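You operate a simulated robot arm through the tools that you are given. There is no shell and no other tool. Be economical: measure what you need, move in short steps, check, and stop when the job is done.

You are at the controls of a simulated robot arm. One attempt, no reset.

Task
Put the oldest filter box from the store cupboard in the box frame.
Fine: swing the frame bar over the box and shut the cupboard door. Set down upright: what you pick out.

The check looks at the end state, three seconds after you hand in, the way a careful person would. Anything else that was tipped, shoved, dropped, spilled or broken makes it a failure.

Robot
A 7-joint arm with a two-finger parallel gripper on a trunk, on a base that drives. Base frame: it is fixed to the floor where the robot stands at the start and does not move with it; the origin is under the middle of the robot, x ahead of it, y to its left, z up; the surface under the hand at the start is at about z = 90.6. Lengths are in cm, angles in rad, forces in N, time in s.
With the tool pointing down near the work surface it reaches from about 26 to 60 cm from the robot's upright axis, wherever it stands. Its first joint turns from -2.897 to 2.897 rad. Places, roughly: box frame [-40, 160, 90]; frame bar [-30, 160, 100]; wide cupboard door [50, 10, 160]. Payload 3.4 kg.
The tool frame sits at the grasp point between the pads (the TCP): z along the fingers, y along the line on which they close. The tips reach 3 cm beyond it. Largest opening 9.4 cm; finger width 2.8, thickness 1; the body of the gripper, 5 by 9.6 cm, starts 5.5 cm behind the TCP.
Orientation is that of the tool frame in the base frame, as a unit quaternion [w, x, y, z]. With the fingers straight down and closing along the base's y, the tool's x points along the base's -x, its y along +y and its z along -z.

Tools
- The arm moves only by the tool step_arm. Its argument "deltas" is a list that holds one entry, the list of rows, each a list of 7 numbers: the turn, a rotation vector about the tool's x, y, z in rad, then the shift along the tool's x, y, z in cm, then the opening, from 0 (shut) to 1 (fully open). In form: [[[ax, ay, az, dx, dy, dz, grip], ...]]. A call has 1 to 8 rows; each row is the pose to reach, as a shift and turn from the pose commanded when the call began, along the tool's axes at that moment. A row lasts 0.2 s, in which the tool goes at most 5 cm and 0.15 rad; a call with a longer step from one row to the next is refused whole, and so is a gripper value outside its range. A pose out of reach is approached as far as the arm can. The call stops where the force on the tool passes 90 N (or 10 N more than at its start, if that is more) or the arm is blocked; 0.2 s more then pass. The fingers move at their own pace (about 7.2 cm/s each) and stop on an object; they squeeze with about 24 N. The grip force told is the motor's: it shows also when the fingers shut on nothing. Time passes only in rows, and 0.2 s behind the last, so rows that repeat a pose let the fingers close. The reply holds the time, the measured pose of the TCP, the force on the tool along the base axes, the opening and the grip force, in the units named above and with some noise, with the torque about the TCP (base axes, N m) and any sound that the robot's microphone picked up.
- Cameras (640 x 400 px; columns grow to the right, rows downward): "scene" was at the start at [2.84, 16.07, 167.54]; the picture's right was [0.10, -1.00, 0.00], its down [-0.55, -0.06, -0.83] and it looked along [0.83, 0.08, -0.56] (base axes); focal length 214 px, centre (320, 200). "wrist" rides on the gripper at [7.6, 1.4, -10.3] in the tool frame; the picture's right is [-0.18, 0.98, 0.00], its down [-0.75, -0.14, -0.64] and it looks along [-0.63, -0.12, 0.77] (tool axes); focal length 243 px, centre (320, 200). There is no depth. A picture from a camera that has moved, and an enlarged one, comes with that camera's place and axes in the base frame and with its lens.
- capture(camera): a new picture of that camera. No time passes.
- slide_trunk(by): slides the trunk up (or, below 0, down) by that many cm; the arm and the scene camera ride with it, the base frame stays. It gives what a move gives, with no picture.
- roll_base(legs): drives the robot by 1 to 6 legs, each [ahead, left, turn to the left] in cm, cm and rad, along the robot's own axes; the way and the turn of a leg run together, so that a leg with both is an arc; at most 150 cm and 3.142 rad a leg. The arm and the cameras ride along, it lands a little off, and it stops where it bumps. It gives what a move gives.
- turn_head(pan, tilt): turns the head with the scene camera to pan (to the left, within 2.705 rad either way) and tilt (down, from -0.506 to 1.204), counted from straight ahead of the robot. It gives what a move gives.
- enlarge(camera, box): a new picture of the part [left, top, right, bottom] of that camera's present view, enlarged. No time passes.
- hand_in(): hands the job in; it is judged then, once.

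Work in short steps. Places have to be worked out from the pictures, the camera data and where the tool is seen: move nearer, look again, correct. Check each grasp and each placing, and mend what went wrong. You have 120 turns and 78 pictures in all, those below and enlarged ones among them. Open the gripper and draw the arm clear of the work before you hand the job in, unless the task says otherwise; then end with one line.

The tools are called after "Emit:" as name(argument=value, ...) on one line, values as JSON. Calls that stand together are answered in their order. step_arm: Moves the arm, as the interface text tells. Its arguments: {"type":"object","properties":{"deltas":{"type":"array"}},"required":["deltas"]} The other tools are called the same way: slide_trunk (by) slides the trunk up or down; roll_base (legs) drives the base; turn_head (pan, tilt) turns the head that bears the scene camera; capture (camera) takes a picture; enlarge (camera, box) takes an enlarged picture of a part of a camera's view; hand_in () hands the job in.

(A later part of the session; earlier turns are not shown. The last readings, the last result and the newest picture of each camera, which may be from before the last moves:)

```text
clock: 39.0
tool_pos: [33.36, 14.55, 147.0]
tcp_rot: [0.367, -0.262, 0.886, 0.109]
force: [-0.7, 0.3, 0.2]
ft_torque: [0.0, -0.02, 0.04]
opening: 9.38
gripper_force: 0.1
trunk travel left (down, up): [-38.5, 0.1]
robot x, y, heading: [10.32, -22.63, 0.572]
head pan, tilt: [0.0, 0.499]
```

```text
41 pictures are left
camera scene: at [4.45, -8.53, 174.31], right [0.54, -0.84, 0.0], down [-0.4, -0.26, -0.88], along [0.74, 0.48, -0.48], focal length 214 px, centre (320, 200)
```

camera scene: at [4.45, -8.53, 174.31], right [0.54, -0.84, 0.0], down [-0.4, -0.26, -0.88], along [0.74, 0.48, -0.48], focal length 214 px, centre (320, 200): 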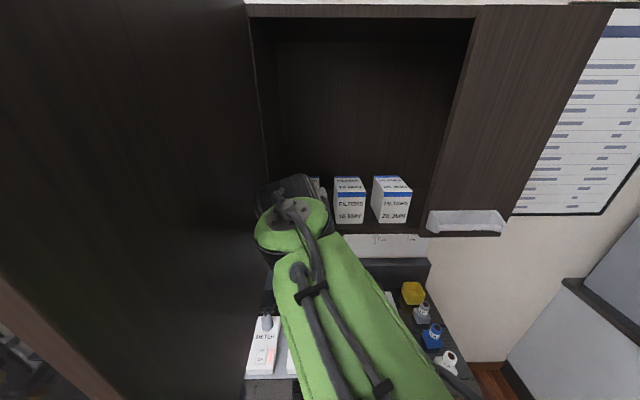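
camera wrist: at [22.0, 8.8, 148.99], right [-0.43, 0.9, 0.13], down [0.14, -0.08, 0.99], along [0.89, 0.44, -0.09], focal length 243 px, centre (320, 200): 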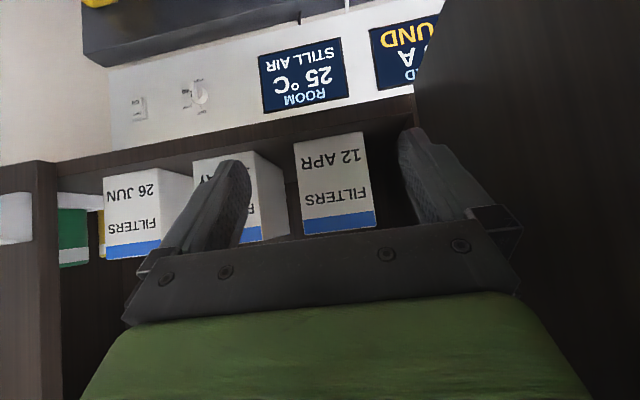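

Well aligned (s=35.9, r=5.8, z=147). I advance 9 cm horizontally and check.

Emit:
step_arm(deltas=[[[0, 0, 0, -1.6, 0, 1.6, 1], [0, 0, 0, -3.2, 0, 3.2, 1], [0, 0, 0, -4.8, 0, 4.8, 1], [0, 0, 0, -6.4, 0, 6.4, 1]]])

Emit:
capture(camera="wrist")

```text
clock: 40.0
tool_pos: [41.09, 19.63, 146.95]
tcp_rot: [0.367, -0.261, 0.886, 0.109]
force: [0.8, -0.3, -0.2]
ft_torque: [0.01, -0.01, 0.01]
opening: 9.41
gripper_force: 0.0
trunk travel left (down, up): [-38.5, 0.1]
robot x, y, heading: [10.14, -23.14, 0.574]
head pan, tilt: [0.0, 0.499]
```

```text
40 pictures are left
camera wrist: at [29.8, 13.83, 148.96], right [-0.42, 0.9, 0.13], down [0.14, -0.08, 0.99], along [0.89, 0.44, -0.1], focal length 243 px, centre (320, 200)
```

wrist: 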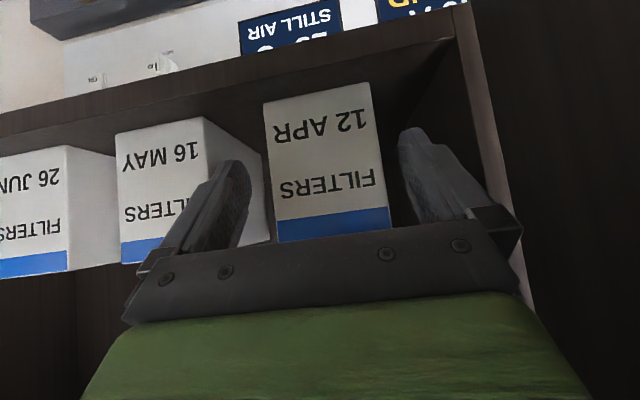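

The box sits between the fingers, and both neighbours are clear. I advance 5 cm more, then close.

Emit:
step_arm(deltas=[[[0, 0, 0, -1.2, 0, 1.2, 1], [0, 0, 0, -2.4, 0, 2.4, 1], [0, 0, 0, -3.5, 0, 3.5, 1]]])

Emit:
capture(camera="wrist")

```text
clock: 40.8
tool_pos: [45.26, 22.15, 146.97]
tcp_rot: [0.367, -0.261, 0.886, 0.109]
force: [0.6, 0.1, 0.6]
ft_torque: [0.03, -0.03, 0.02]
opening: 9.38
gripper_force: 0.1
trunk travel left (down, up): [-38.5, 0.1]
robot x, y, heading: [10.21, -23.23, 0.574]
head pan, tilt: [0.0, 0.499]
```

```text
39 pictures are left
camera wrist: at [33.89, 16.45, 149.01], right [-0.42, 0.9, 0.13], down [0.14, -0.08, 0.99], along [0.89, 0.44, -0.1], focal length 243 px, centre (320, 200)
```

wrist: 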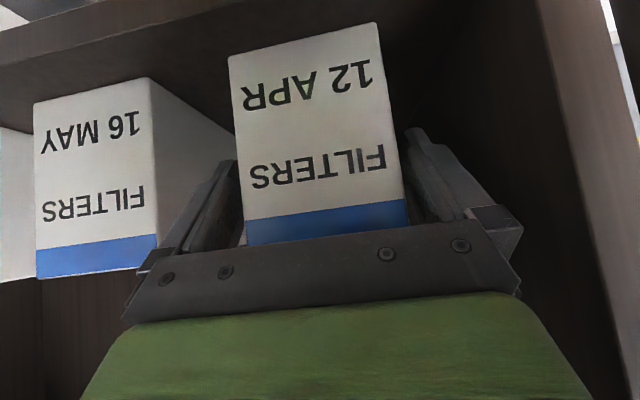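

The box is well between the pads. Closing.

Emit:
step_arm(deltas=[[[0, 0, 0, 0, 0, 0, 0.8], [0, 0, 0, 0, 0, 0, 0.6], [0, 0, 0, 0, 0, 0, 0.4], [0, 0, 0, 0, 0, 0, 0.3], [0, 0, 0, 0, 0, 0, 0.3]]])

Emit:
step_arm(deltas=[[[0, 0, 0, -0.7, 0, -0.7, 0.3], [0, 0, 0, -1.4, 0, -1.4, 0.3], [0, 0, 0, -2.1, 0, -2.1, 0.3]]])

Emit:
capture(camera="wrist")

```text
clock: 42.0
tool_pos: [45.04, 22.08, 147.23]
tcp_rot: [0.368, -0.261, 0.886, 0.108]
force: [-0.9, 0.8, -0.2]
ft_torque: [0.07, 0.02, 0.03]
opening: 7.96
gripper_force: 24.2
trunk travel left (down, up): [-38.5, 0.1]
robot x, y, heading: [10.13, -22.85, 0.566]
head pan, tilt: [0.0, 0.499]
```

```text
clock: 42.8
tool_pos: [45.13, 22.15, 150.09]
tcp_rot: [0.367, -0.261, 0.886, 0.107]
force: [0.3, 0.1, 0.1]
ft_torque: [-0.09, 0.1, -0.02]
opening: 7.9
gripper_force: 24.3
trunk travel left (down, up): [-38.5, 0.1]
robot x, y, heading: [9.83, -22.77, 0.57]
head pan, tilt: [0.0, 0.499]
```

```text
38 pictures are left
camera wrist: at [33.85, 16.48, 151.9], right [-0.42, 0.9, 0.13], down [0.14, -0.07, 0.99], along [0.89, 0.44, -0.1], focal length 243 px, centre (320, 200)
```

wrist: 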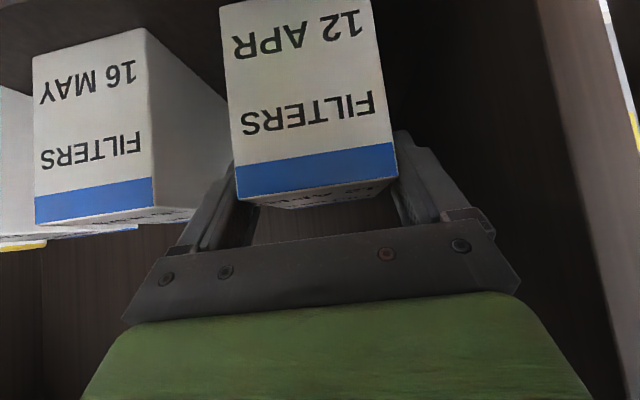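

The hand rose 3 cm but the box seems to have stayed down relative to it, though the fingers stopped at 7.9 cm. I zoom in to see what is gripped.

Emit:
enlarge(camera="wrist", box=[140, 0, 520, 260])

Emit:
capture(camera="scene")

```text
1.54 times, centred on (330, 130) of wrist
camera zoom: at [33.85, 16.48, 151.9], right [-0.42, 0.9, 0.13], down [0.14, -0.07, 0.99], along [0.89, 0.44, -0.1], focal length 373 px, centre (305, 308)
```

zoom: 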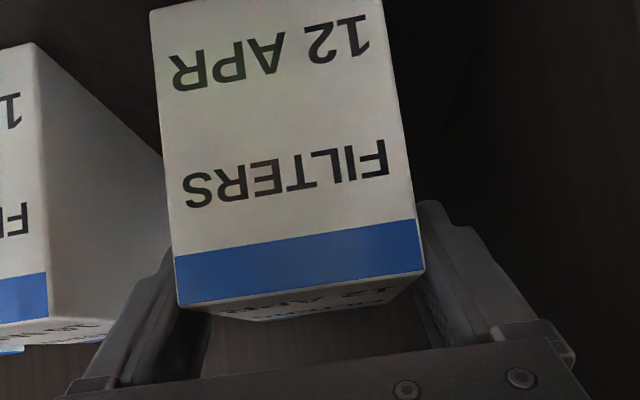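

```text
36 pictures are left
camera scene: at [4.57, -8.41, 174.3], right [0.54, -0.84, 0.0], down [-0.4, -0.26, -0.88], along [0.74, 0.48, -0.48], focal length 214 px, centre (320, 200)
```

scene: 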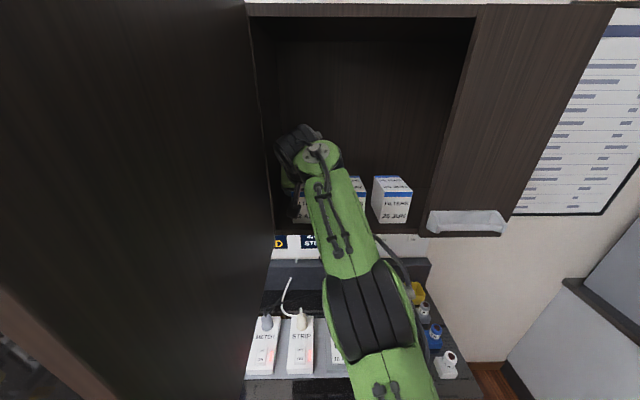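

The fingers slid up the sides while the box stayed put. I open, lower to a slightly deeper grip, close again for longer, and lift very slowly while reading the force.

Emit:
step_arm(deltas=[[[0, 0, 0, 0, 0, 0, 0.95], [0, 0, 0, 0, 0, 0, 1], [0, 0, 0, 0.8, 0, 0.8, 1], [0, 0, 0, 1.6, 0, 1.6, 1], [0, 0, 0, 2.5, 0, 2.5, 1]]])

Emit:
step_arm(deltas=[[[0, 0, 0, 0, 0, 0, 0], [0, 0, 0, 0, 0, 0, 0], [0, 0, 0, 0, 0, 0, 0], [0, 0, 0, 0, 0, 0, 0], [0, 0, 0, 0, 0, 0, 0]]])

Emit:
step_arm(deltas=[[[0, 0, 0, -0.2, 0, -0.2, 0], [0, 0, 0, -0.4, 0, -0.4, 0], [0, 0, 0, -0.4, 0, -0.4, 0]]])

Emit:
capture(camera="wrist")

```text
clock: 44.0
tool_pos: [45.1, 22.16, 146.5]
tcp_rot: [0.368, -0.261, 0.886, 0.108]
force: [-0.8, 1.1, -0.9]
ft_torque: [0.0, 0.0, -0.03]
opening: 9.38
gripper_force: 0.0
trunk travel left (down, up): [-38.5, 0.1]
robot x, y, heading: [10.09, -23.17, 0.573]
head pan, tilt: [0.0, 0.499]
```

```text
clock: 45.2
tool_pos: [45.12, 22.12, 146.55]
tcp_rot: [0.368, -0.261, 0.886, 0.109]
force: [-1.0, -0.3, 0.3]
ft_torque: [-0.08, -0.08, -0.05]
opening: 7.93
gripper_force: 24.0
trunk travel left (down, up): [-38.5, 0.1]
robot x, y, heading: [9.87, -22.83, 0.576]
head pan, tilt: [0.0, 0.499]
```

```text
clock: 46.0
tool_pos: [45.18, 22.28, 147.07]
tcp_rot: [0.367, -0.262, 0.886, 0.109]
force: [0.5, -0.8, -2.3]
ft_torque: [-0.05, 0.08, 0.03]
opening: 7.93
gripper_force: 23.7
trunk travel left (down, up): [-38.5, 0.1]
robot x, y, heading: [10.31, -23.12, 0.571]
head pan, tilt: [0.0, 0.499]
```

```text
35 pictures are left
camera wrist: at [33.81, 16.49, 149.0], right [-0.42, 0.9, 0.13], down [0.14, -0.08, 0.99], along [0.89, 0.44, -0.1], focal length 243 px, centre (320, 200)
```

wrist: 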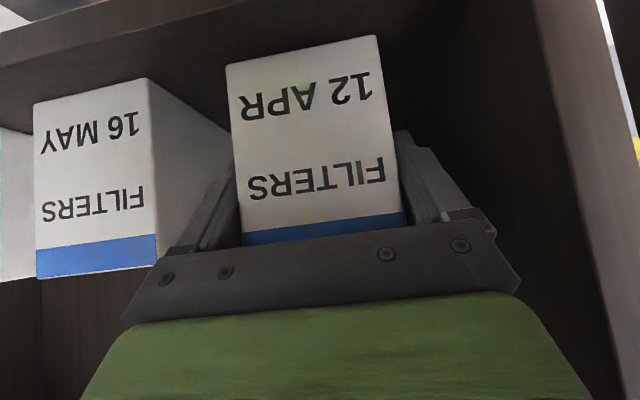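

This time the box is rising: 12 APR moved relative to 16 MAY, and the force reads -2.3 N. I raise another 1.5 cm slowly.

Emit:
step_arm(deltas=[[[0, 0, 0, -0.2, 0, -0.2, 0], [0, 0, 0, -0.4, 0, -0.4, 0], [0, 0, 0, -0.6, 0, -0.6, 0], [0, 0, 0, -0.8, 0, -0.8, 0], [0, 0, 0, -1.0, 0, -1.0, 0], [0, 0, 0, -1.0, 0, -1.0, 0]]])

Emit:
capture(camera="wrist")

```text
clock: 47.4
tool_pos: [45.24, 22.15, 148.37]
tcp_rot: [0.368, -0.261, 0.886, 0.108]
force: [-0.3, 0.5, -2.2]
ft_torque: [-0.05, 0.08, 0.0]
opening: 7.92
gripper_force: 23.9
trunk travel left (down, up): [-38.5, 0.1]
robot x, y, heading: [10.38, -22.98, 0.571]
head pan, tilt: [0.0, 0.499]
```

```text
34 pictures are left
camera wrist: at [33.87, 16.46, 150.36], right [-0.42, 0.9, 0.13], down [0.14, -0.08, 0.99], along [0.89, 0.44, -0.1], focal length 243 px, centre (320, 200)
```

wrist: 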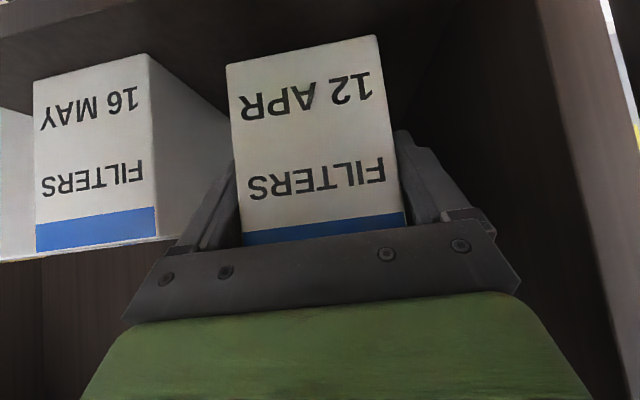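

The box is held firmly and well off the shelf. I draw it straight out of the cupboard.

Emit:
step_arm(deltas=[[[0, 0, 0, 0.9, 0, -1.3, 0], [0, 0, 0, 2, 0, -2.4, 0], [0, 0, 0, 3.1, 0, -3.5, 0], [0, 0, 0, 4.2, 0, -4.6, 0], [0, 0, 0, 5.3, 0, -5.7, 0], [0, 0, 0, 6.5, 0, -6.9, 0], [0, 0, 0, 7.8, 0, -8.2, 0], [0, 0, 0, 9.1, 0, -9.5, 0]]])

Emit:
step_arm(deltas=[[[0, 0, 0, 1.1, 0, -1.1, 0], [0, 0, 0, 2.2, 0, -2.2, 0], [0, 0, 0, 3.3, 0, -3.3, 0], [0, 0, 0, 4.2, 0, -4.2, 0]]])

Emit:
capture(camera="scene")

```text
clock: 49.2
tool_pos: [33.98, 14.99, 148.92]
tcp_rot: [0.368, -0.26, 0.886, 0.108]
force: [-0.2, -0.9, -3.0]
ft_torque: [-0.04, 0.08, 0.03]
opening: 7.93
gripper_force: 24.3
trunk travel left (down, up): [-38.5, 0.1]
robot x, y, heading: [10.44, -22.97, 0.574]
head pan, tilt: [0.0, 0.499]
```

```text
clock: 50.2
tool_pos: [30.17, 11.4, 148.28]
tcp_rot: [0.348, -0.254, 0.895, 0.118]
force: [-0.4, -0.8, -2.9]
ft_torque: [-0.06, 0.04, 0.02]
opening: 7.9
gripper_force: 24.6
trunk travel left (down, up): [-38.5, 0.1]
robot x, y, heading: [10.13, -22.72, 0.573]
head pan, tilt: [0.0, 0.499]
```

```text
33 pictures are left
camera scene: at [4.45, -8.58, 174.32], right [0.54, -0.84, 0.0], down [-0.4, -0.26, -0.88], along [0.74, 0.48, -0.48], focal length 214 px, centre (320, 200)
```

scene: 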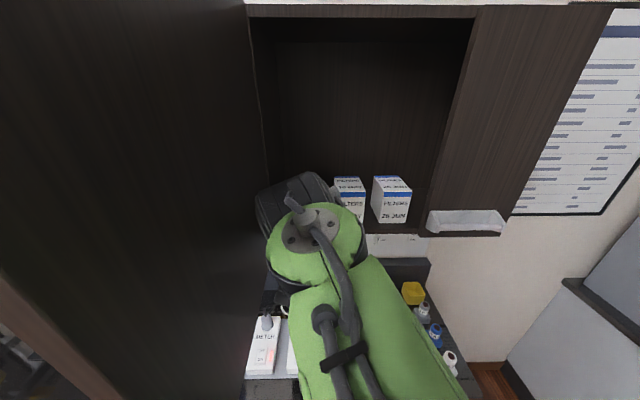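

The box is out. I'll look behind-left before backing away from the cupboard.

Emit:
turn_head(pan=2.4, tilt=0.7)

Emit:
capture(camera="scene")

```text
clock: 52.4
tool_pos: [29.99, 11.67, 148.29]
tcp_rot: [0.349, -0.258, 0.893, 0.119]
force: [-1.1, -0.3, -2.4]
ft_torque: [-0.03, 0.1, -0.01]
opening: 7.94
gripper_force: 24.5
trunk travel left (down, up): [-38.5, 0.1]
robot x, y, heading: [9.97, -22.99, 0.577]
head pan, tilt: [2.4, 0.7]
```

```text
32 pictures are left
camera scene: at [-11.54, -11.98, 172.54], right [0.17, 0.99, 0.0], down [0.63, -0.11, -0.77], along [-0.75, 0.13, -0.64], focal length 214 px, centre (320, 200)
```

scene: 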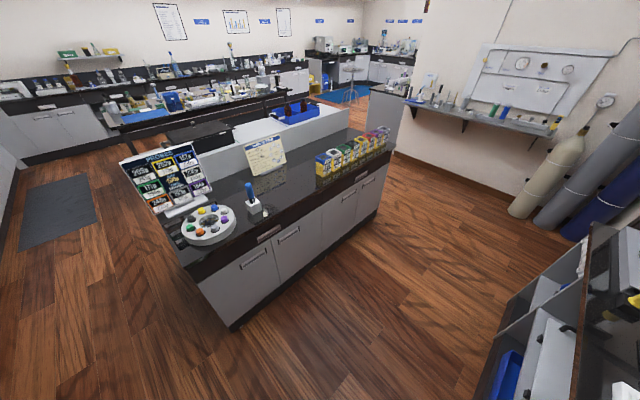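

The island's face is about at s=-100, so the aisle is wide. I back off 42 cm and drive 120 cm left toward the frame.

Emit:
roll_base(legs=[[-42, 0, 0], [0, 120, 0]])

Emit:
turn_head(pan=0.55, tilt=0.6)

Emit:
capture(camera="scene")

```text
clock: 60.6
tool_pos: [-68.9, 89.75, 148.32]
tcp_rot: [0.349, -0.252, 0.895, 0.117]
force: [0.4, 0.8, -2.7]
ft_torque: [-0.09, 0.04, 0.04]
opening: 7.9
gripper_force: 23.8
trunk travel left (down, up): [-38.5, 0.1]
robot x, y, heading: [-89.05, 55.85, 0.563]
head pan, tilt: [2.4, 0.7]
```

```text
clock: 62.4
tool_pos: [-68.77, 89.68, 148.25]
tcp_rot: [0.347, -0.252, 0.896, 0.117]
force: [-0.5, -0.1, -2.0]
ft_torque: [-0.06, 0.07, 0.01]
opening: 7.92
gripper_force: 23.9
trunk travel left (down, up): [-38.5, 0.1]
robot x, y, heading: [-89.06, 55.48, 0.562]
head pan, tilt: [0.55, 0.6]
```

```text
31 pictures are left
camera scene: at [-98.54, 73.0, 173.4], right [0.9, -0.44, 0.0], down [-0.25, -0.51, -0.82], along [0.36, 0.74, -0.57], focal length 214 px, centre (320, 200)
```

scene: 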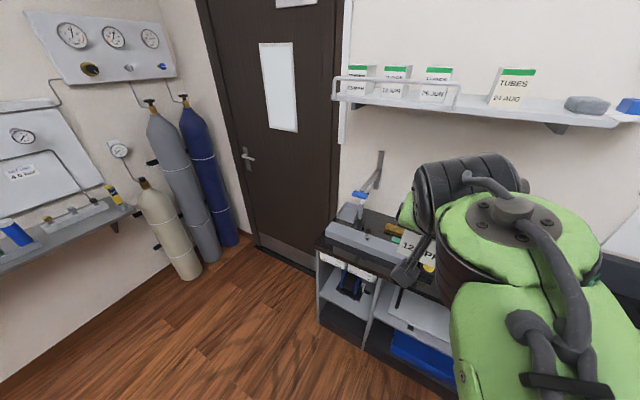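

The arm blocks part of the view. I zoom in on the frame region.

Emit:
enlarge(camera="scene", box=[300, 50, 540, 300])

```text
1.60 times, centred on (420, 175) of scene
camera zoom: at [-98.54, 73.0, 173.4], right [0.9, -0.44, 0.0], down [-0.25, -0.51, -0.82], along [0.36, 0.74, -0.57], focal length 343 px, centre (160, 240)
```

zoom: 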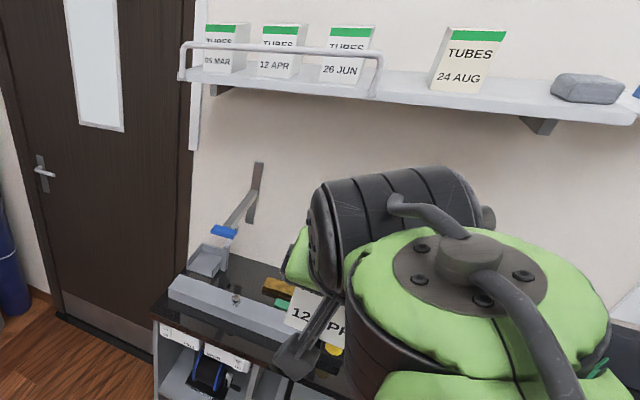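

I swing the held box to the robot's right side to free the view, then drive left in front of the frame.

Emit:
step_arm(deltas=[[[0, 0, 0, -1, -3, 1, 0], [0, 0, 0, -2, -7, 2, 0], [0, 0, 0, -3, -11, 3, 0], [0, 0, 0, -3, -15, 3, 0], [0, 0, 0, -3, -19, 3, 0], [0, 0, 0, -3, -23, 3, 0], [0, 0, 0, -3, -27, 3, 0], [0, 0, 0, -3, -31, 3, 0]]])

Emit:
roll_base(legs=[[0, 45, 0]])

Emit:
turn_head(pan=0.15, tilt=0.65)

Emit:
capture(camera="scene")

```text
clock: 64.2
tool_pos: [-48.56, 65.68, 146.95]
tcp_rot: [0.348, -0.252, 0.895, 0.117]
force: [0.3, 0.8, -1.4]
ft_torque: [0.0, 0.04, 0.01]
opening: 7.9
gripper_force: 23.9
trunk travel left (down, up): [-38.5, 0.1]
robot x, y, heading: [-89.62, 55.26, 0.565]
head pan, tilt: [0.55, 0.6]
```

```text
clock: 67.0
tool_pos: [-72.66, 103.8, 146.96]
tcp_rot: [0.348, -0.253, 0.895, 0.117]
force: [0.4, -0.5, -2.1]
ft_torque: [-0.06, 0.07, -0.01]
opening: 7.93
gripper_force: 24.1
trunk travel left (down, up): [-38.5, 0.1]
robot x, y, heading: [-113.48, 93.03, 0.566]
head pan, tilt: [0.55, 0.6]
```

```text
clock: 67.8
tool_pos: [-72.78, 103.66, 146.93]
tcp_rot: [0.349, -0.254, 0.894, 0.118]
force: [0.2, 0.5, -1.5]
ft_torque: [0.01, 0.06, -0.01]
opening: 7.92
gripper_force: 23.9
trunk travel left (down, up): [-38.5, 0.1]
robot x, y, heading: [-113.12, 93.22, 0.564]
head pan, tilt: [0.15, 0.649]
```

```text
29 pictures are left
camera scene: at [-119.92, 108.48, 172.98], right [0.66, -0.75, 0.0], down [-0.46, -0.4, -0.8], along [0.6, 0.52, -0.6], focal length 214 px, centre (320, 200)
```

scene: 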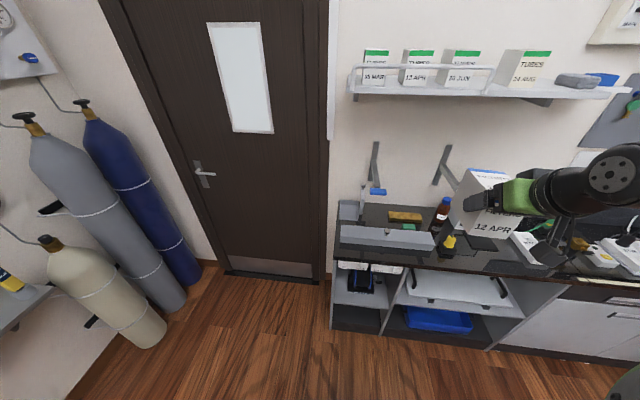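

Emit:
enlarge(camera="scene", box=[320, 130, 540, 270])

```text
2.86 times, centred on (430, 200) of scene
camera zoom: at [-119.92, 108.48, 172.98], right [0.66, -0.75, 0.0], down [-0.46, -0.4, -0.8], along [0.6, 0.52, -0.6], focal length 613 px, centre (6, 200)
```

zoom: 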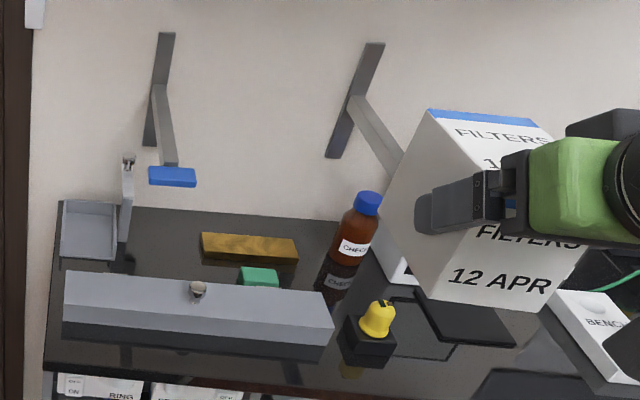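

The frame is the grey tray (r≈-158…-147.5, s≈47…62) with a swing bar on a post at its right. A blue-tipped wall arm is nearby, and the shelf is overhead at z≈157. I lower the trunk and drive nearer to see details.

Emit:
slide_trunk(by=-28)

Emit:
roll_base(legs=[[24, 0, 0]])

Emit:
turn_head(pan=0.1, tilt=0.6)

Emit:
capture(camera="scene")

```text
clock: 70.7
tool_pos: [-72.75, 103.77, 119.07]
tcp_rot: [0.348, -0.253, 0.895, 0.116]
force: [-0.3, -0.6, -1.8]
ft_torque: [-0.06, 0.1, -0.02]
opening: 7.93
gripper_force: 24.3
trunk travel left (down, up): [-10.5, 28.1]
robot x, y, heading: [-113.08, 93.07, 0.566]
head pan, tilt: [0.15, 0.649]
```

```text
clock: 72.4
tool_pos: [-52.39, 116.6, 119.06]
tcp_rot: [0.348, -0.254, 0.895, 0.117]
force: [-0.7, 0.7, -2.2]
ft_torque: [-0.04, 0.06, -0.04]
opening: 7.96
gripper_force: 24.0
trunk travel left (down, up): [-10.5, 28.1]
robot x, y, heading: [-92.75, 106.18, 0.562]
head pan, tilt: [0.15, 0.649]
```

```text
clock: 73.1
tool_pos: [-52.53, 116.52, 119.15]
tcp_rot: [0.349, -0.253, 0.895, 0.118]
force: [0.8, -0.4, -2.7]
ft_torque: [-0.04, 0.1, 0.02]
opening: 7.92
gripper_force: 23.6
trunk travel left (down, up): [-10.5, 28.1]
robot x, y, heading: [-93.06, 106.2, 0.562]
head pan, tilt: [0.099, 0.6]
```

```text
27 pictures are left
camera scene: at [-99.23, 121.19, 145.45], right [0.62, -0.79, 0.0], down [-0.44, -0.35, -0.82], along [0.65, 0.51, -0.57], focal length 214 px, centre (320, 200)
```

scene: 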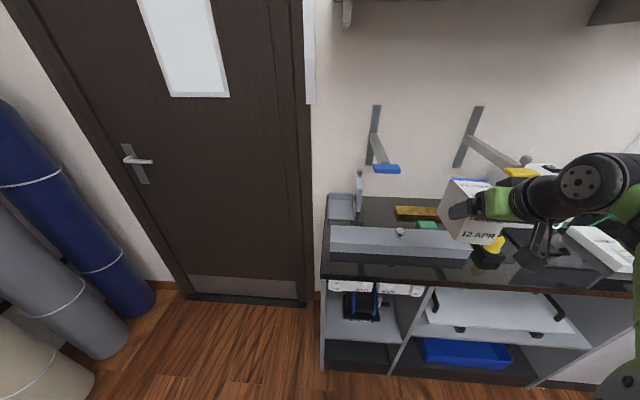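

Emit:
enlarge(camera="scene", box=[310, 130, 430, 260])

```text
3.08 times, centred on (370, 195) of scene
camera zoom: at [-99.23, 121.19, 145.45], right [0.62, -0.79, 0.0], down [-0.44, -0.35, -0.82], along [0.65, 0.51, -0.57], focal length 660 px, centre (166, 215)
```

zoom: 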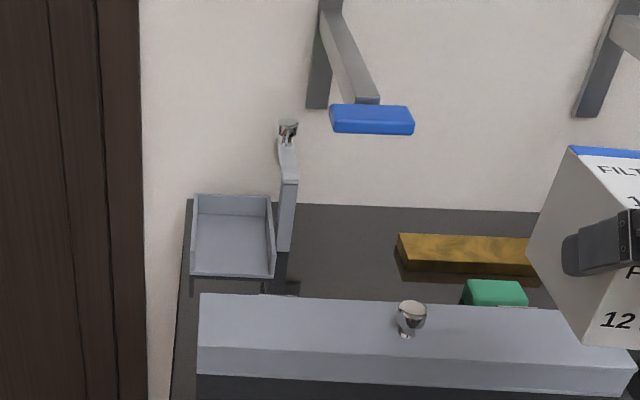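

I take a sharper zoom of the tray and post.

Emit:
enlarge(camera="scene", box=[320, 165, 376, 235])

```text
5.71 times, centred on (348, 200) of scene
camera zoom: at [-99.23, 121.19, 145.45], right [0.62, -0.79, 0.0], down [-0.44, -0.35, -0.82], along [0.65, 0.51, -0.57], focal length 1226 px, centre (160, 200)
```

zoom: 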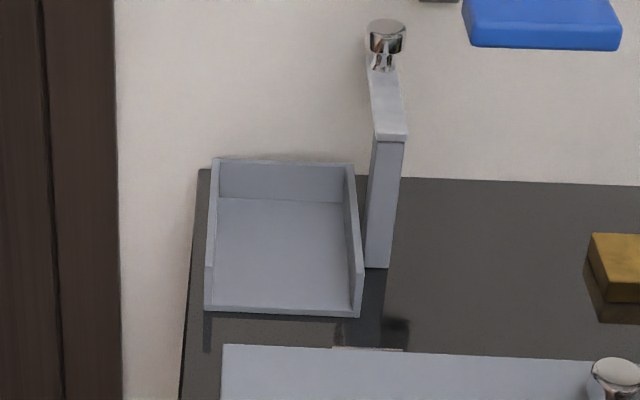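

Measured: tray floor s 47–60, inner width 9.75 (r≈-158…-148.4), wall tops z≈95.7. The post stands at r≈-146 with the bar on top at z≈102–103, pointing to the wall with its knob at the end. The blue arm tip is at (s 41, r -141, z 117). I level the grip orientation, then drive left so the box lines up with the tray.

Emit:
step_arm(deltas=[[[0.018, -0.034, -0.03, 0, 0, 0, 0], [0.018, -0.034, -0.03, 0, 0, 0, 0]]])

Emit:
roll_base(legs=[[0, 26.8, 0]])

Emit:
roll_base(legs=[[15, 0, 0]])

Emit:
capture(camera="wrist")

```text
clock: 73.7
tool_pos: [-52.45, 116.62, 118.98]
tcp_rot: [0.367, -0.262, 0.886, 0.109]
force: [0.3, -0.3, -1.6]
ft_torque: [-0.09, 0.06, 0.01]
opening: 7.93
gripper_force: 24.1
trunk travel left (down, up): [-10.5, 28.1]
robot x, y, heading: [-92.83, 106.22, 0.565]
head pan, tilt: [0.099, 0.6]
```

```text
clock: 75.6
tool_pos: [-66.93, 139.26, 118.99]
tcp_rot: [0.366, -0.262, 0.886, 0.108]
force: [0.1, 1.1, -1.6]
ft_torque: [-0.09, 0.08, 0.0]
opening: 7.9
gripper_force: 24.2
trunk travel left (down, up): [-10.5, 28.1]
robot x, y, heading: [-107.29, 128.98, 0.564]
head pan, tilt: [0.099, 0.6]
```

```text
clock: 76.9
tool_pos: [-54.03, 147.46, 119.03]
tcp_rot: [0.366, -0.262, 0.886, 0.109]
force: [0.6, 0.5, -2.6]
ft_torque: [-0.04, 0.11, -0.01]
opening: 7.91
gripper_force: 24.0
trunk travel left (down, up): [-10.5, 28.1]
robot x, y, heading: [-94.82, 136.88, 0.569]
head pan, tilt: [0.099, 0.6]
```

```text
24 pictures are left
camera wrist: at [-65.4, 141.7, 120.88], right [-0.42, 0.9, 0.13], down [0.14, -0.08, 0.99], along [0.89, 0.44, -0.1], focal length 243 px, centre (320, 200)
```

wrist: 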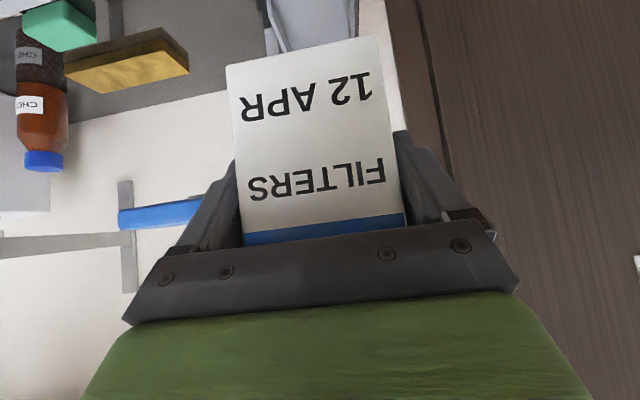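

Aligned at r=-153.2. I drive another 5 cm ahead and check from the scene camera.

Emit:
roll_base(legs=[[5, 0, 0]])

Emit:
turn_head(pan=-0.2, tilt=0.7)

Emit:
capture(camera="scene")

```text
clock: 78.0
tool_pos: [-51.13, 151.39, 118.83]
tcp_rot: [0.364, -0.27, 0.884, 0.111]
force: [-1.6, 0.0, -2.3]
ft_torque: [-0.01, 0.07, 0.0]
opening: 7.93
gripper_force: 23.9
trunk travel left (down, up): [-10.5, 28.1]
robot x, y, heading: [-91.04, 139.98, 0.585]
head pan, tilt: [0.099, 0.6]
stopped in leg 1: the robot was blocked; the commanded pose is now the measured one
```

```text
clock: 78.8
tool_pos: [-50.93, 151.37, 118.94]
tcp_rot: [0.364, -0.27, 0.885, 0.112]
force: [0.0, 0.8, -2.2]
ft_torque: [-0.06, 0.1, 0.04]
opening: 7.91
gripper_force: 24.2
trunk travel left (down, up): [-10.5, 28.1]
robot x, y, heading: [-91.39, 140.17, 0.587]
head pan, tilt: [-0.201, 0.7]
```

```text
23 pictures are left
camera scene: at [-96.77, 152.64, 144.59], right [0.38, -0.93, 0.0], down [-0.6, -0.24, -0.77], along [0.71, 0.29, -0.64], focal length 214 px, centre (320, 200)
```

scene: 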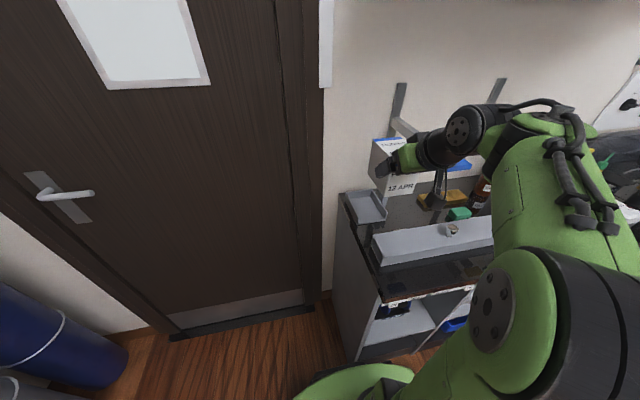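

The base nudged the cabinet front, so I back off 1.5 cm and then square up the yaw (0.02 rad).

Emit:
roll_base(legs=[[-1.5, 0, -0.02]])

```text
clock: 79.6
tool_pos: [-52.16, 149.6, 118.95]
tcp_rot: [0.366, -0.261, 0.887, 0.108]
force: [-0.6, -0.7, -2.2]
ft_torque: [-0.03, 0.06, 0.0]
opening: 7.94
gripper_force: 25.0
trunk travel left (down, up): [-10.5, 28.1]
robot x, y, heading: [-92.28, 139.14, 0.566]
head pan, tilt: [-0.201, 0.7]
```

I move 13.4 cm forward and 0.8 right, above the tray, then look.

Emit:
step_arm(deltas=[[[0, 0, 0, -1.4, -0.4, 1.4, 0], [0, 0, 0, -2.8, -0.8, 2.8, 0], [0, 0, 0, -4.2, -0.8, 4.2, 0], [0, 0, 0, -5.6, -0.8, 5.6, 0], [0, 0, 0, -7, -0.8, 7, 0], [0, 0, 0, -8.3, -0.8, 8.3, 0], [0, 0, 0, -9.5, -0.8, 9.5, 0]]])

Emit:
enlarge(camera="scene", box=[320, 80, 500, 280])

Emit:
capture(camera="wrist")

```text
clock: 81.2
tool_pos: [-40.17, 156.31, 118.67]
tcp_rot: [0.364, -0.26, 0.888, 0.109]
force: [-0.2, 0.2, -2.4]
ft_torque: [-0.06, 0.06, -0.01]
opening: 7.9
gripper_force: 24.0
trunk travel left (down, up): [-10.5, 28.1]
robot x, y, heading: [-92.55, 139.47, 0.57]
head pan, tilt: [-0.201, 0.7]
```

```text
2.00 times, centred on (410, 180) of scene
camera zoom: at [-97.65, 151.96, 144.59], right [0.36, -0.93, 0.0], down [-0.6, -0.23, -0.76], along [0.71, 0.27, -0.64], focal length 429 px, centre (140, 240)
```

zoom: 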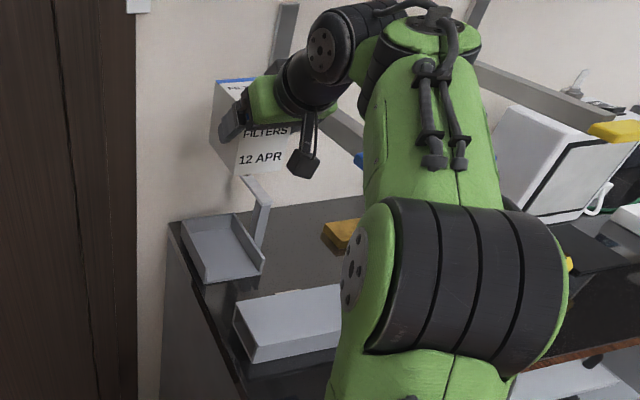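

```text
21 pictures are left
camera wrist: at [-51.47, 150.54, 120.7], right [-0.42, 0.9, 0.13], down [0.15, -0.08, 0.99], along [0.89, 0.43, -0.1], focal length 243 px, centre (320, 200)
```

wrist: 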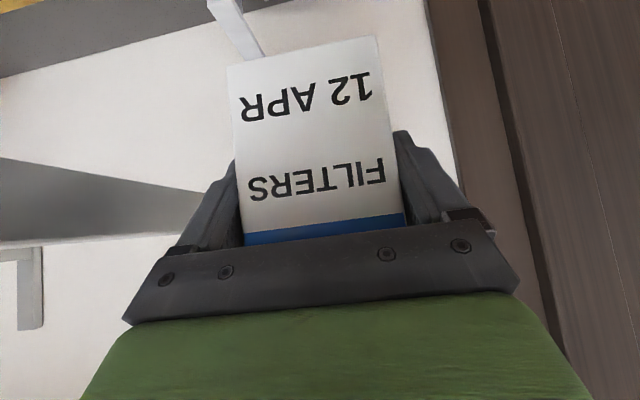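

Above the tray (s=50.8, r=-153.2); the tray centre estimate is r≈-153.3. I lower about 16.5 cm to just above the walls.

Emit:
step_arm(deltas=[[[0, 0, 0, 1.5, 0, 1.5, 0], [0, 0, 0, 3, 0, 3, 0], [0, 0, 0, 4.5, 0, 4.5, 0], [0, 0, 0, 6, 0, 6, 0], [0, 0, 0, 7.5, 0, 7.5, 0], [0, 0, 0, 9, 0, 9, 0], [0, 0, 0, 10.4, 0, 10.4, 0], [0, 0, 0, 11.6, 0, 11.6, 0]]])

Emit:
enlarge(camera="scene", box=[320, 150, 440, 260])

Emit:
capture(camera="wrist")

```text
clock: 83.0
tool_pos: [-40.19, 156.21, 102.29]
tcp_rot: [0.366, -0.26, 0.887, 0.109]
force: [-1.0, 0.1, -3.4]
ft_torque: [-0.05, 0.11, 0.04]
opening: 7.91
gripper_force: 24.2
trunk travel left (down, up): [-10.5, 28.1]
robot x, y, heading: [-92.37, 139.75, 0.561]
head pan, tilt: [-0.201, 0.7]
```

```text
3.64 times, centred on (380, 205) of scene
camera zoom: at [-97.69, 151.94, 144.59], right [0.36, -0.93, 0.0], down [-0.6, -0.23, -0.76], along [0.71, 0.27, -0.64], focal length 780 px, centre (102, 182)
```

zoom: 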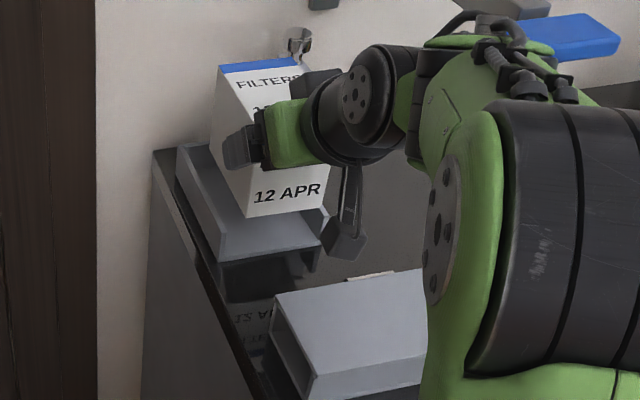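

```text
19 pictures are left
camera wrist: at [-51.55, 150.57, 104.37], right [-0.42, 0.9, 0.13], down [0.15, -0.08, 0.99], along [0.89, 0.44, -0.1], focal length 243 px, centre (320, 200)
```

wrist: 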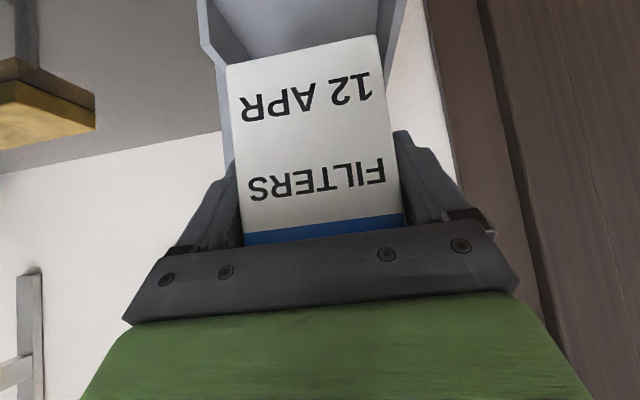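

My box pose relative to the hand is uncertain by about 1.5 cm, so I zoom the wrist view to compare the box bottom with the tray walls.

Emit:
enlarge(camera="wrist", box=[180, 0, 420, 150])

```text
2.67 times, centred on (300, 75) of wrist
camera zoom: at [-51.55, 150.57, 104.37], right [-0.42, 0.9, 0.13], down [0.15, -0.08, 0.99], along [0.89, 0.44, -0.1], focal length 647 px, centre (373, 533)
```

zoom: 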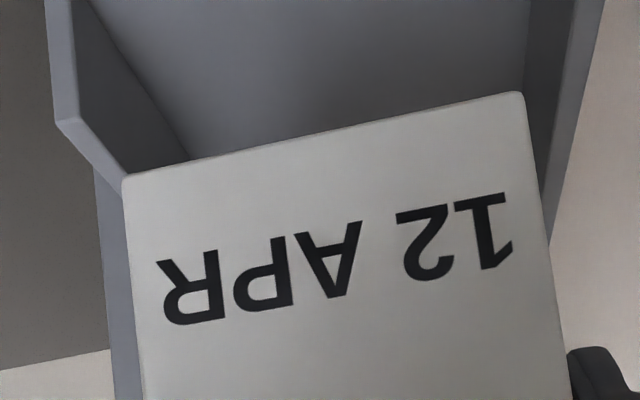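

Using the known 7.9 cm width, the box front is at s=49.6, its bottom at z=95.4, its centre at r=-153.15. The tray's inner centre is r≈-153.65, front s≈48.2. I lift slightly, shift 0.5 cm left and 1.7 cm back, then lower to near the floor.

Emit:
step_arm(deltas=[[[0, 0, 0, -1.06, 0, -1.06, 0], [0, 0, 0, 0.14, 0.5, -2.26, 0], [0, 0, 0, 0.14, 0.5, -2.26, 0], [0, 0, 0, 1.2, 0.5, -1.2, 0], [0, 0, 0, 1.9, 0.5, -0.5, 0], [0, 0, 0, 2.6, 0.5, 0.2, 0]]])

Emit:
enlarge(camera="wrist", box=[180, 0, 420, 150])

```text
clock: 84.4
tool_pos: [-41.98, 155.78, 100.41]
tcp_rot: [0.366, -0.26, 0.887, 0.108]
force: [-0.7, -0.8, -2.7]
ft_torque: [-0.01, 0.05, 0.01]
opening: 7.92
gripper_force: 23.7
trunk travel left (down, up): [-10.5, 28.1]
robot x, y, heading: [-92.38, 139.31, 0.562]
head pan, tilt: [-0.201, 0.7]
```

```text
2.67 times, centred on (300, 75) of wrist
camera zoom: at [-53.31, 150.11, 102.31], right [-0.42, 0.9, 0.13], down [0.15, -0.07, 0.99], along [0.89, 0.44, -0.1], focal length 647 px, centre (373, 533)
```

zoom: 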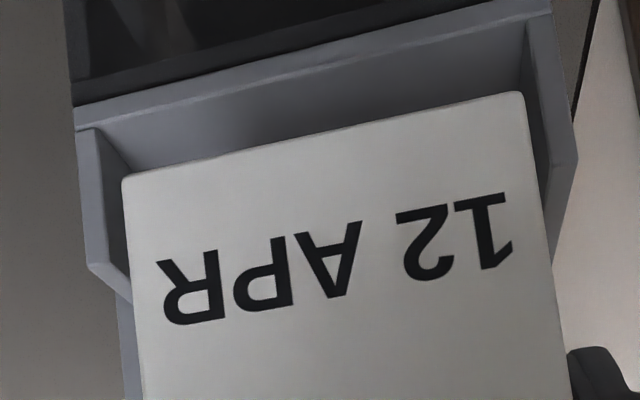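

The box is centred between the tray walls with about 0.4 cm margin each side, front flush. I lower in small steps while watching the force.

Emit:
step_arm(deltas=[[[0, 0, 0, 0.2, 0, 0.2, 0], [0, 0, 0, 0.4, 0, 0.4, 0], [0, 0, 0, 0.6, 0, 0.6, 0], [0, 0, 0, 0.75, 0, 0.75, 0]]])

Emit:
enlarge(camera="wrist", box=[180, 0, 420, 150])

```text
clock: 85.4
tool_pos: [-41.93, 155.81, 99.29]
tcp_rot: [0.365, -0.261, 0.887, 0.108]
force: [-0.5, 0.5, -2.1]
ft_torque: [-0.05, 0.1, 0.02]
opening: 7.94
gripper_force: 24.3
trunk travel left (down, up): [-10.5, 28.1]
robot x, y, heading: [-92.47, 139.01, 0.564]
head pan, tilt: [-0.201, 0.7]
```

```text
2.67 times, centred on (300, 75) of wrist
camera zoom: at [-53.28, 150.12, 101.31], right [-0.42, 0.9, 0.13], down [0.15, -0.08, 0.99], along [0.89, 0.44, -0.1], focal length 647 px, centre (373, 533)
```

zoom: 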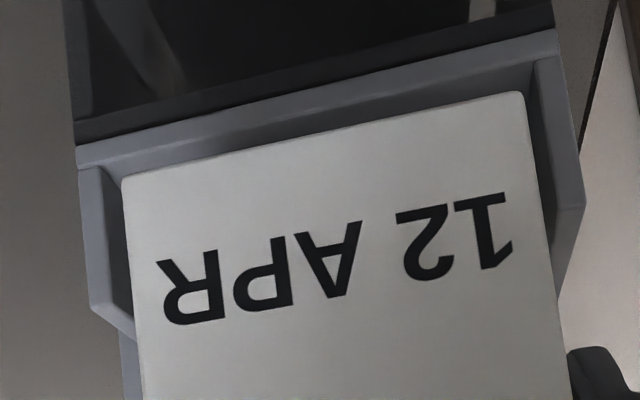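

Still airborne (force -2 N). I continue down by small steps.

Emit:
step_arm(deltas=[[[0, 0, 0, 0.12, 0, 0.12, 0], [0, 0, 0, 0.24, 0, 0.24, 0], [0, 0, 0, 0.36, 0, 0.36, 0]]])

Emit:
step_arm(deltas=[[[0, 0, 0, 0.1, 0, 0.1, 0], [0, 0, 0, 0.2, 0, 0.2, 0]]])

```text
clock: 86.2
tool_pos: [-41.86, 155.86, 98.76]
tcp_rot: [0.365, -0.261, 0.887, 0.108]
force: [1.1, 1.1, -2.2]
ft_torque: [-0.04, 0.1, 0.0]
opening: 7.92
gripper_force: 24.4
trunk travel left (down, up): [-10.5, 28.1]
robot x, y, heading: [-92.47, 139.41, 0.565]
head pan, tilt: [-0.201, 0.7]
```

```text
clock: 86.8
tool_pos: [-41.93, 155.82, 98.47]
tcp_rot: [0.365, -0.26, 0.888, 0.108]
force: [0.6, -0.3, -1.9]
ft_torque: [-0.06, 0.08, 0.01]
opening: 7.92
gripper_force: 24.3
trunk travel left (down, up): [-10.5, 28.1]
robot x, y, heading: [-92.56, 139.24, 0.567]
head pan, tilt: [-0.201, 0.7]
```

Not touching yet; a little further.

Emit:
step_arm(deltas=[[[0, 0, 0, 0.1, 0, 0.1, 0], [0, 0, 0, 0.2, 0, 0.2, 0]]])

Emit:
enlarge(camera="wrist", box=[180, 0, 420, 150])

```text
clock: 87.4
tool_pos: [-41.94, 155.81, 98.28]
tcp_rot: [0.365, -0.26, 0.887, 0.108]
force: [-0.3, -0.1, -3.0]
ft_torque: [-0.06, 0.06, -0.01]
opening: 7.91
gripper_force: 24.0
trunk travel left (down, up): [-10.5, 28.1]
robot x, y, heading: [-92.65, 139.54, 0.564]
head pan, tilt: [-0.201, 0.7]
```

```text
2.67 times, centred on (300, 75) of wrist
camera zoom: at [-53.28, 150.14, 100.2], right [-0.42, 0.9, 0.13], down [0.15, -0.08, 0.99], along [0.89, 0.44, -0.1], focal length 647 px, centre (373, 533)
```

zoom: 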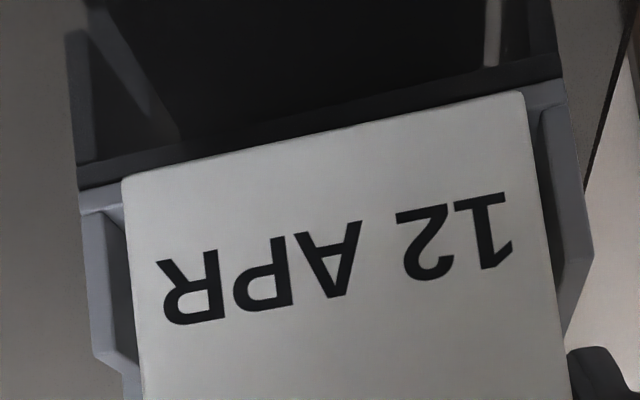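

The box bottom is now about at floor level, but its front overhangs the tray's front by about 0.9 cm. I lift 0.4, move in 0.8, and lower again.

Emit:
step_arm(deltas=[[[0, 0, 0, -0.28, 0, -0.28, 0], [0, 0, 0, -0.56, 0, 0, 0], [0, 0, 0, -0.84, 0, 0.28, 0], [0, 0, 0, -0.7, 0, 0.42, 0], [0, 0, 0, -0.56, 0, 0.56, 0]]])

Emit:
step_arm(deltas=[[[0, 0, 0, 0.1, 0, 0.1, 0], [0, 0, 0, 0.1, 0, 0.1, 0]]])

Emit:
enlarge(camera="wrist", box=[180, 0, 420, 150])

```text
clock: 88.6
tool_pos: [-41.28, 156.17, 98.29]
tcp_rot: [0.365, -0.26, 0.887, 0.108]
force: [-0.5, -0.1, -2.2]
ft_torque: [-0.05, 0.08, 0.05]
opening: 7.94
gripper_force: 24.1
trunk travel left (down, up): [-10.5, 28.1]
robot x, y, heading: [-92.55, 139.3, 0.571]
head pan, tilt: [-0.201, 0.7]
```

```text
clock: 89.2
tool_pos: [-41.35, 156.32, 98.09]
tcp_rot: [0.365, -0.26, 0.887, 0.107]
force: [0.2, 0.0, -2.7]
ft_torque: [-0.03, 0.08, 0.04]
opening: 7.92
gripper_force: 24.3
trunk travel left (down, up): [-10.5, 28.1]
robot x, y, heading: [-92.01, 139.34, 0.563]
head pan, tilt: [-0.201, 0.7]
```

```text
2.67 times, centred on (300, 75) of wrist
camera zoom: at [-52.64, 150.54, 100.06], right [-0.42, 0.9, 0.13], down [0.15, -0.08, 0.99], along [0.89, 0.44, -0.1], focal length 647 px, centre (373, 533)
```

zoom: 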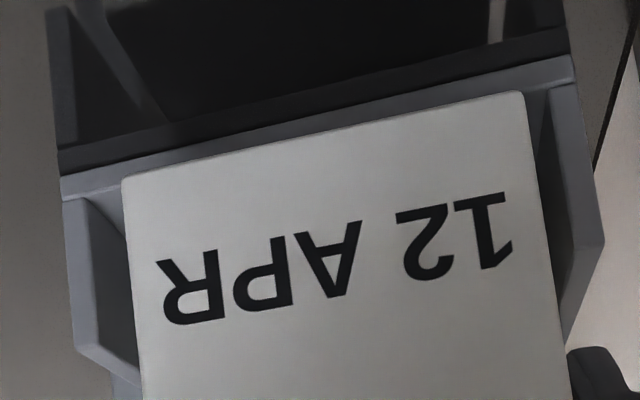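

The front now sits within the tray, and the floor must be very near. I keep lowering in 0.15 cm steps.

Emit:
step_arm(deltas=[[[0, 0, 0, 0.1, 0, 0.1, 0], [0, 0, 0, 0.1, 0, 0.1, 0]]])

Emit:
step_arm(deltas=[[[0, 0, 0, 0.1, 0, 0.1, 0], [0, 0, 0, 0.1, 0, 0.1, 0]]])

Emit:
step_arm(deltas=[[[0, 0, 0, 0.1, 0, 0.1, 0], [0, 0, 0, 0.1, 0, 0.1, 0]]])

```text
clock: 89.8
tool_pos: [-41.17, 156.19, 97.85]
tcp_rot: [0.365, -0.261, 0.887, 0.108]
force: [0.5, -1.3, -2.3]
ft_torque: [-0.01, 0.04, -0.01]
opening: 7.91
gripper_force: 24.1
trunk travel left (down, up): [-10.5, 28.1]
robot x, y, heading: [-92.33, 139.33, 0.567]
head pan, tilt: [-0.201, 0.7]
```

```text
clock: 90.4
tool_pos: [-41.32, 156.27, 97.91]
tcp_rot: [0.365, -0.26, 0.887, 0.108]
force: [0.3, -0.3, -3.2]
ft_torque: [-0.04, 0.03, 0.01]
opening: 7.92
gripper_force: 24.3
trunk travel left (down, up): [-10.5, 28.1]
robot x, y, heading: [-92.49, 139.49, 0.568]
head pan, tilt: [-0.201, 0.7]
```

```text
clock: 91.0
tool_pos: [-41.36, 156.26, 97.67]
tcp_rot: [0.366, -0.26, 0.887, 0.108]
force: [-0.6, -0.2, -2.2]
ft_torque: [-0.04, 0.08, 0.01]
opening: 7.93
gripper_force: 23.9
trunk travel left (down, up): [-10.5, 28.1]
robot x, y, heading: [-92.66, 139.47, 0.566]
head pan, tilt: [-0.201, 0.7]
```

I check the gap once more by picture.

Emit:
enlarge(camera="wrist", box=[190, 20, 310, 150])

```text
3.08 times, centred on (250, 85) of wrist
camera zoom: at [-52.63, 150.53, 99.68], right [-0.42, 0.9, 0.13], down [0.15, -0.08, 0.99], along [0.89, 0.44, -0.1], focal length 746 px, centre (535, 554)
```

zoom: 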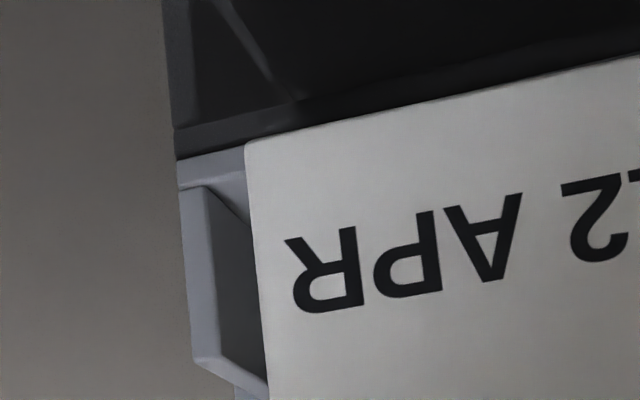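

The visible corners are rounded, so the box is really slightly nearer and still overhangs by about 0.8 cm. I lift 0.5, move in 0.9, and lower again.

Emit:
step_arm(deltas=[[[0, 0, 0, -0.35, 0, -0.35, 0], [0, 0, 0, -0.67, 0, -0.03, 0], [0, 0, 0, -0.98, 0, 0.28, 0], [0, 0, 0, -0.8, 0, 0.46, 0], [0, 0, 0, -0.63, 0, 0.63, 0]]])

Emit:
enlarge(camera="wrist", box=[190, 20, 310, 150])

```text
clock: 92.2
tool_pos: [-40.58, 156.81, 97.69]
tcp_rot: [0.366, -0.26, 0.887, 0.108]
force: [-0.4, 0.4, -2.9]
ft_torque: [-0.07, 0.03, 0.0]
opening: 7.89
gripper_force: 23.5
trunk travel left (down, up): [-10.5, 28.1]
robot x, y, heading: [-92.54, 139.2, 0.566]
head pan, tilt: [-0.201, 0.7]
```

```text
3.08 times, centred on (250, 85) of wrist
camera zoom: at [-51.85, 151.05, 99.64], right [-0.42, 0.9, 0.13], down [0.15, -0.08, 0.99], along [0.89, 0.44, -0.1], focal length 746 px, centre (535, 554)
```

zoom: 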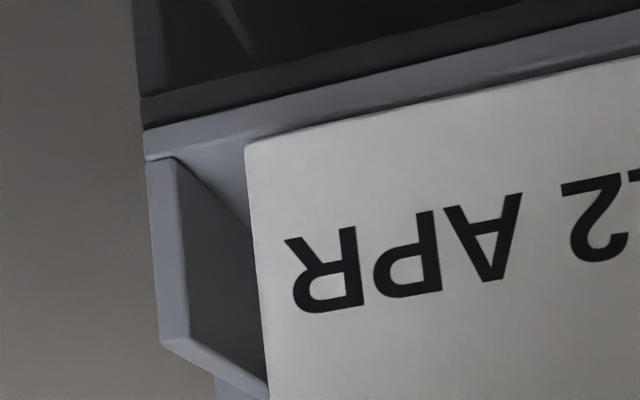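

Now the box front is just inside the floor's front edge, with a thin shadow gap beneath. I lower in small steps.

Emit:
step_arm(deltas=[[[0, 0, 0, 0.1, 0, 0.1, 0], [0, 0, 0, 0.1, 0, 0.1, 0]]])

Emit:
step_arm(deltas=[[[0, 0, 0, 0.1, 0, 0.1, 0], [0, 0, 0, 0.1, 0, 0.1, 0]]])

Emit:
enlarge(camera="wrist", box=[190, 0, 410, 150])

```text
clock: 92.8
tool_pos: [-40.68, 156.75, 97.61]
tcp_rot: [0.366, -0.26, 0.887, 0.108]
force: [-0.3, 0.2, -2.5]
ft_torque: [-0.06, 0.03, 0.03]
opening: 7.91
gripper_force: 24.0
trunk travel left (down, up): [-10.5, 28.1]
robot x, y, heading: [-92.6, 139.44, 0.565]
head pan, tilt: [-0.201, 0.7]
```

```text
clock: 93.4
tool_pos: [-40.52, 156.74, 97.36]
tcp_rot: [0.365, -0.261, 0.887, 0.108]
force: [0.0, -0.2, -2.4]
ft_torque: [-0.05, 0.06, -0.01]
opening: 7.91
gripper_force: 24.0
trunk travel left (down, up): [-10.5, 28.1]
robot x, y, heading: [-92.14, 139.57, 0.567]
head pan, tilt: [-0.201, 0.7]
```

```text
2.67 times, centred on (300, 75) of wrist
camera zoom: at [-51.88, 151.03, 99.38], right [-0.42, 0.9, 0.13], down [0.15, -0.08, 0.99], along [0.89, 0.44, -0.1], focal length 647 px, centre (373, 533)
```

zoom: 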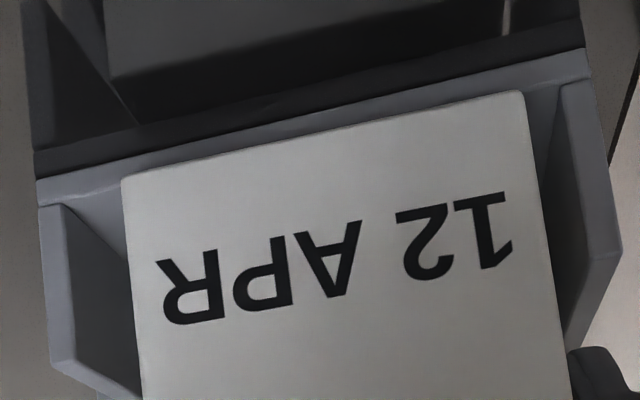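

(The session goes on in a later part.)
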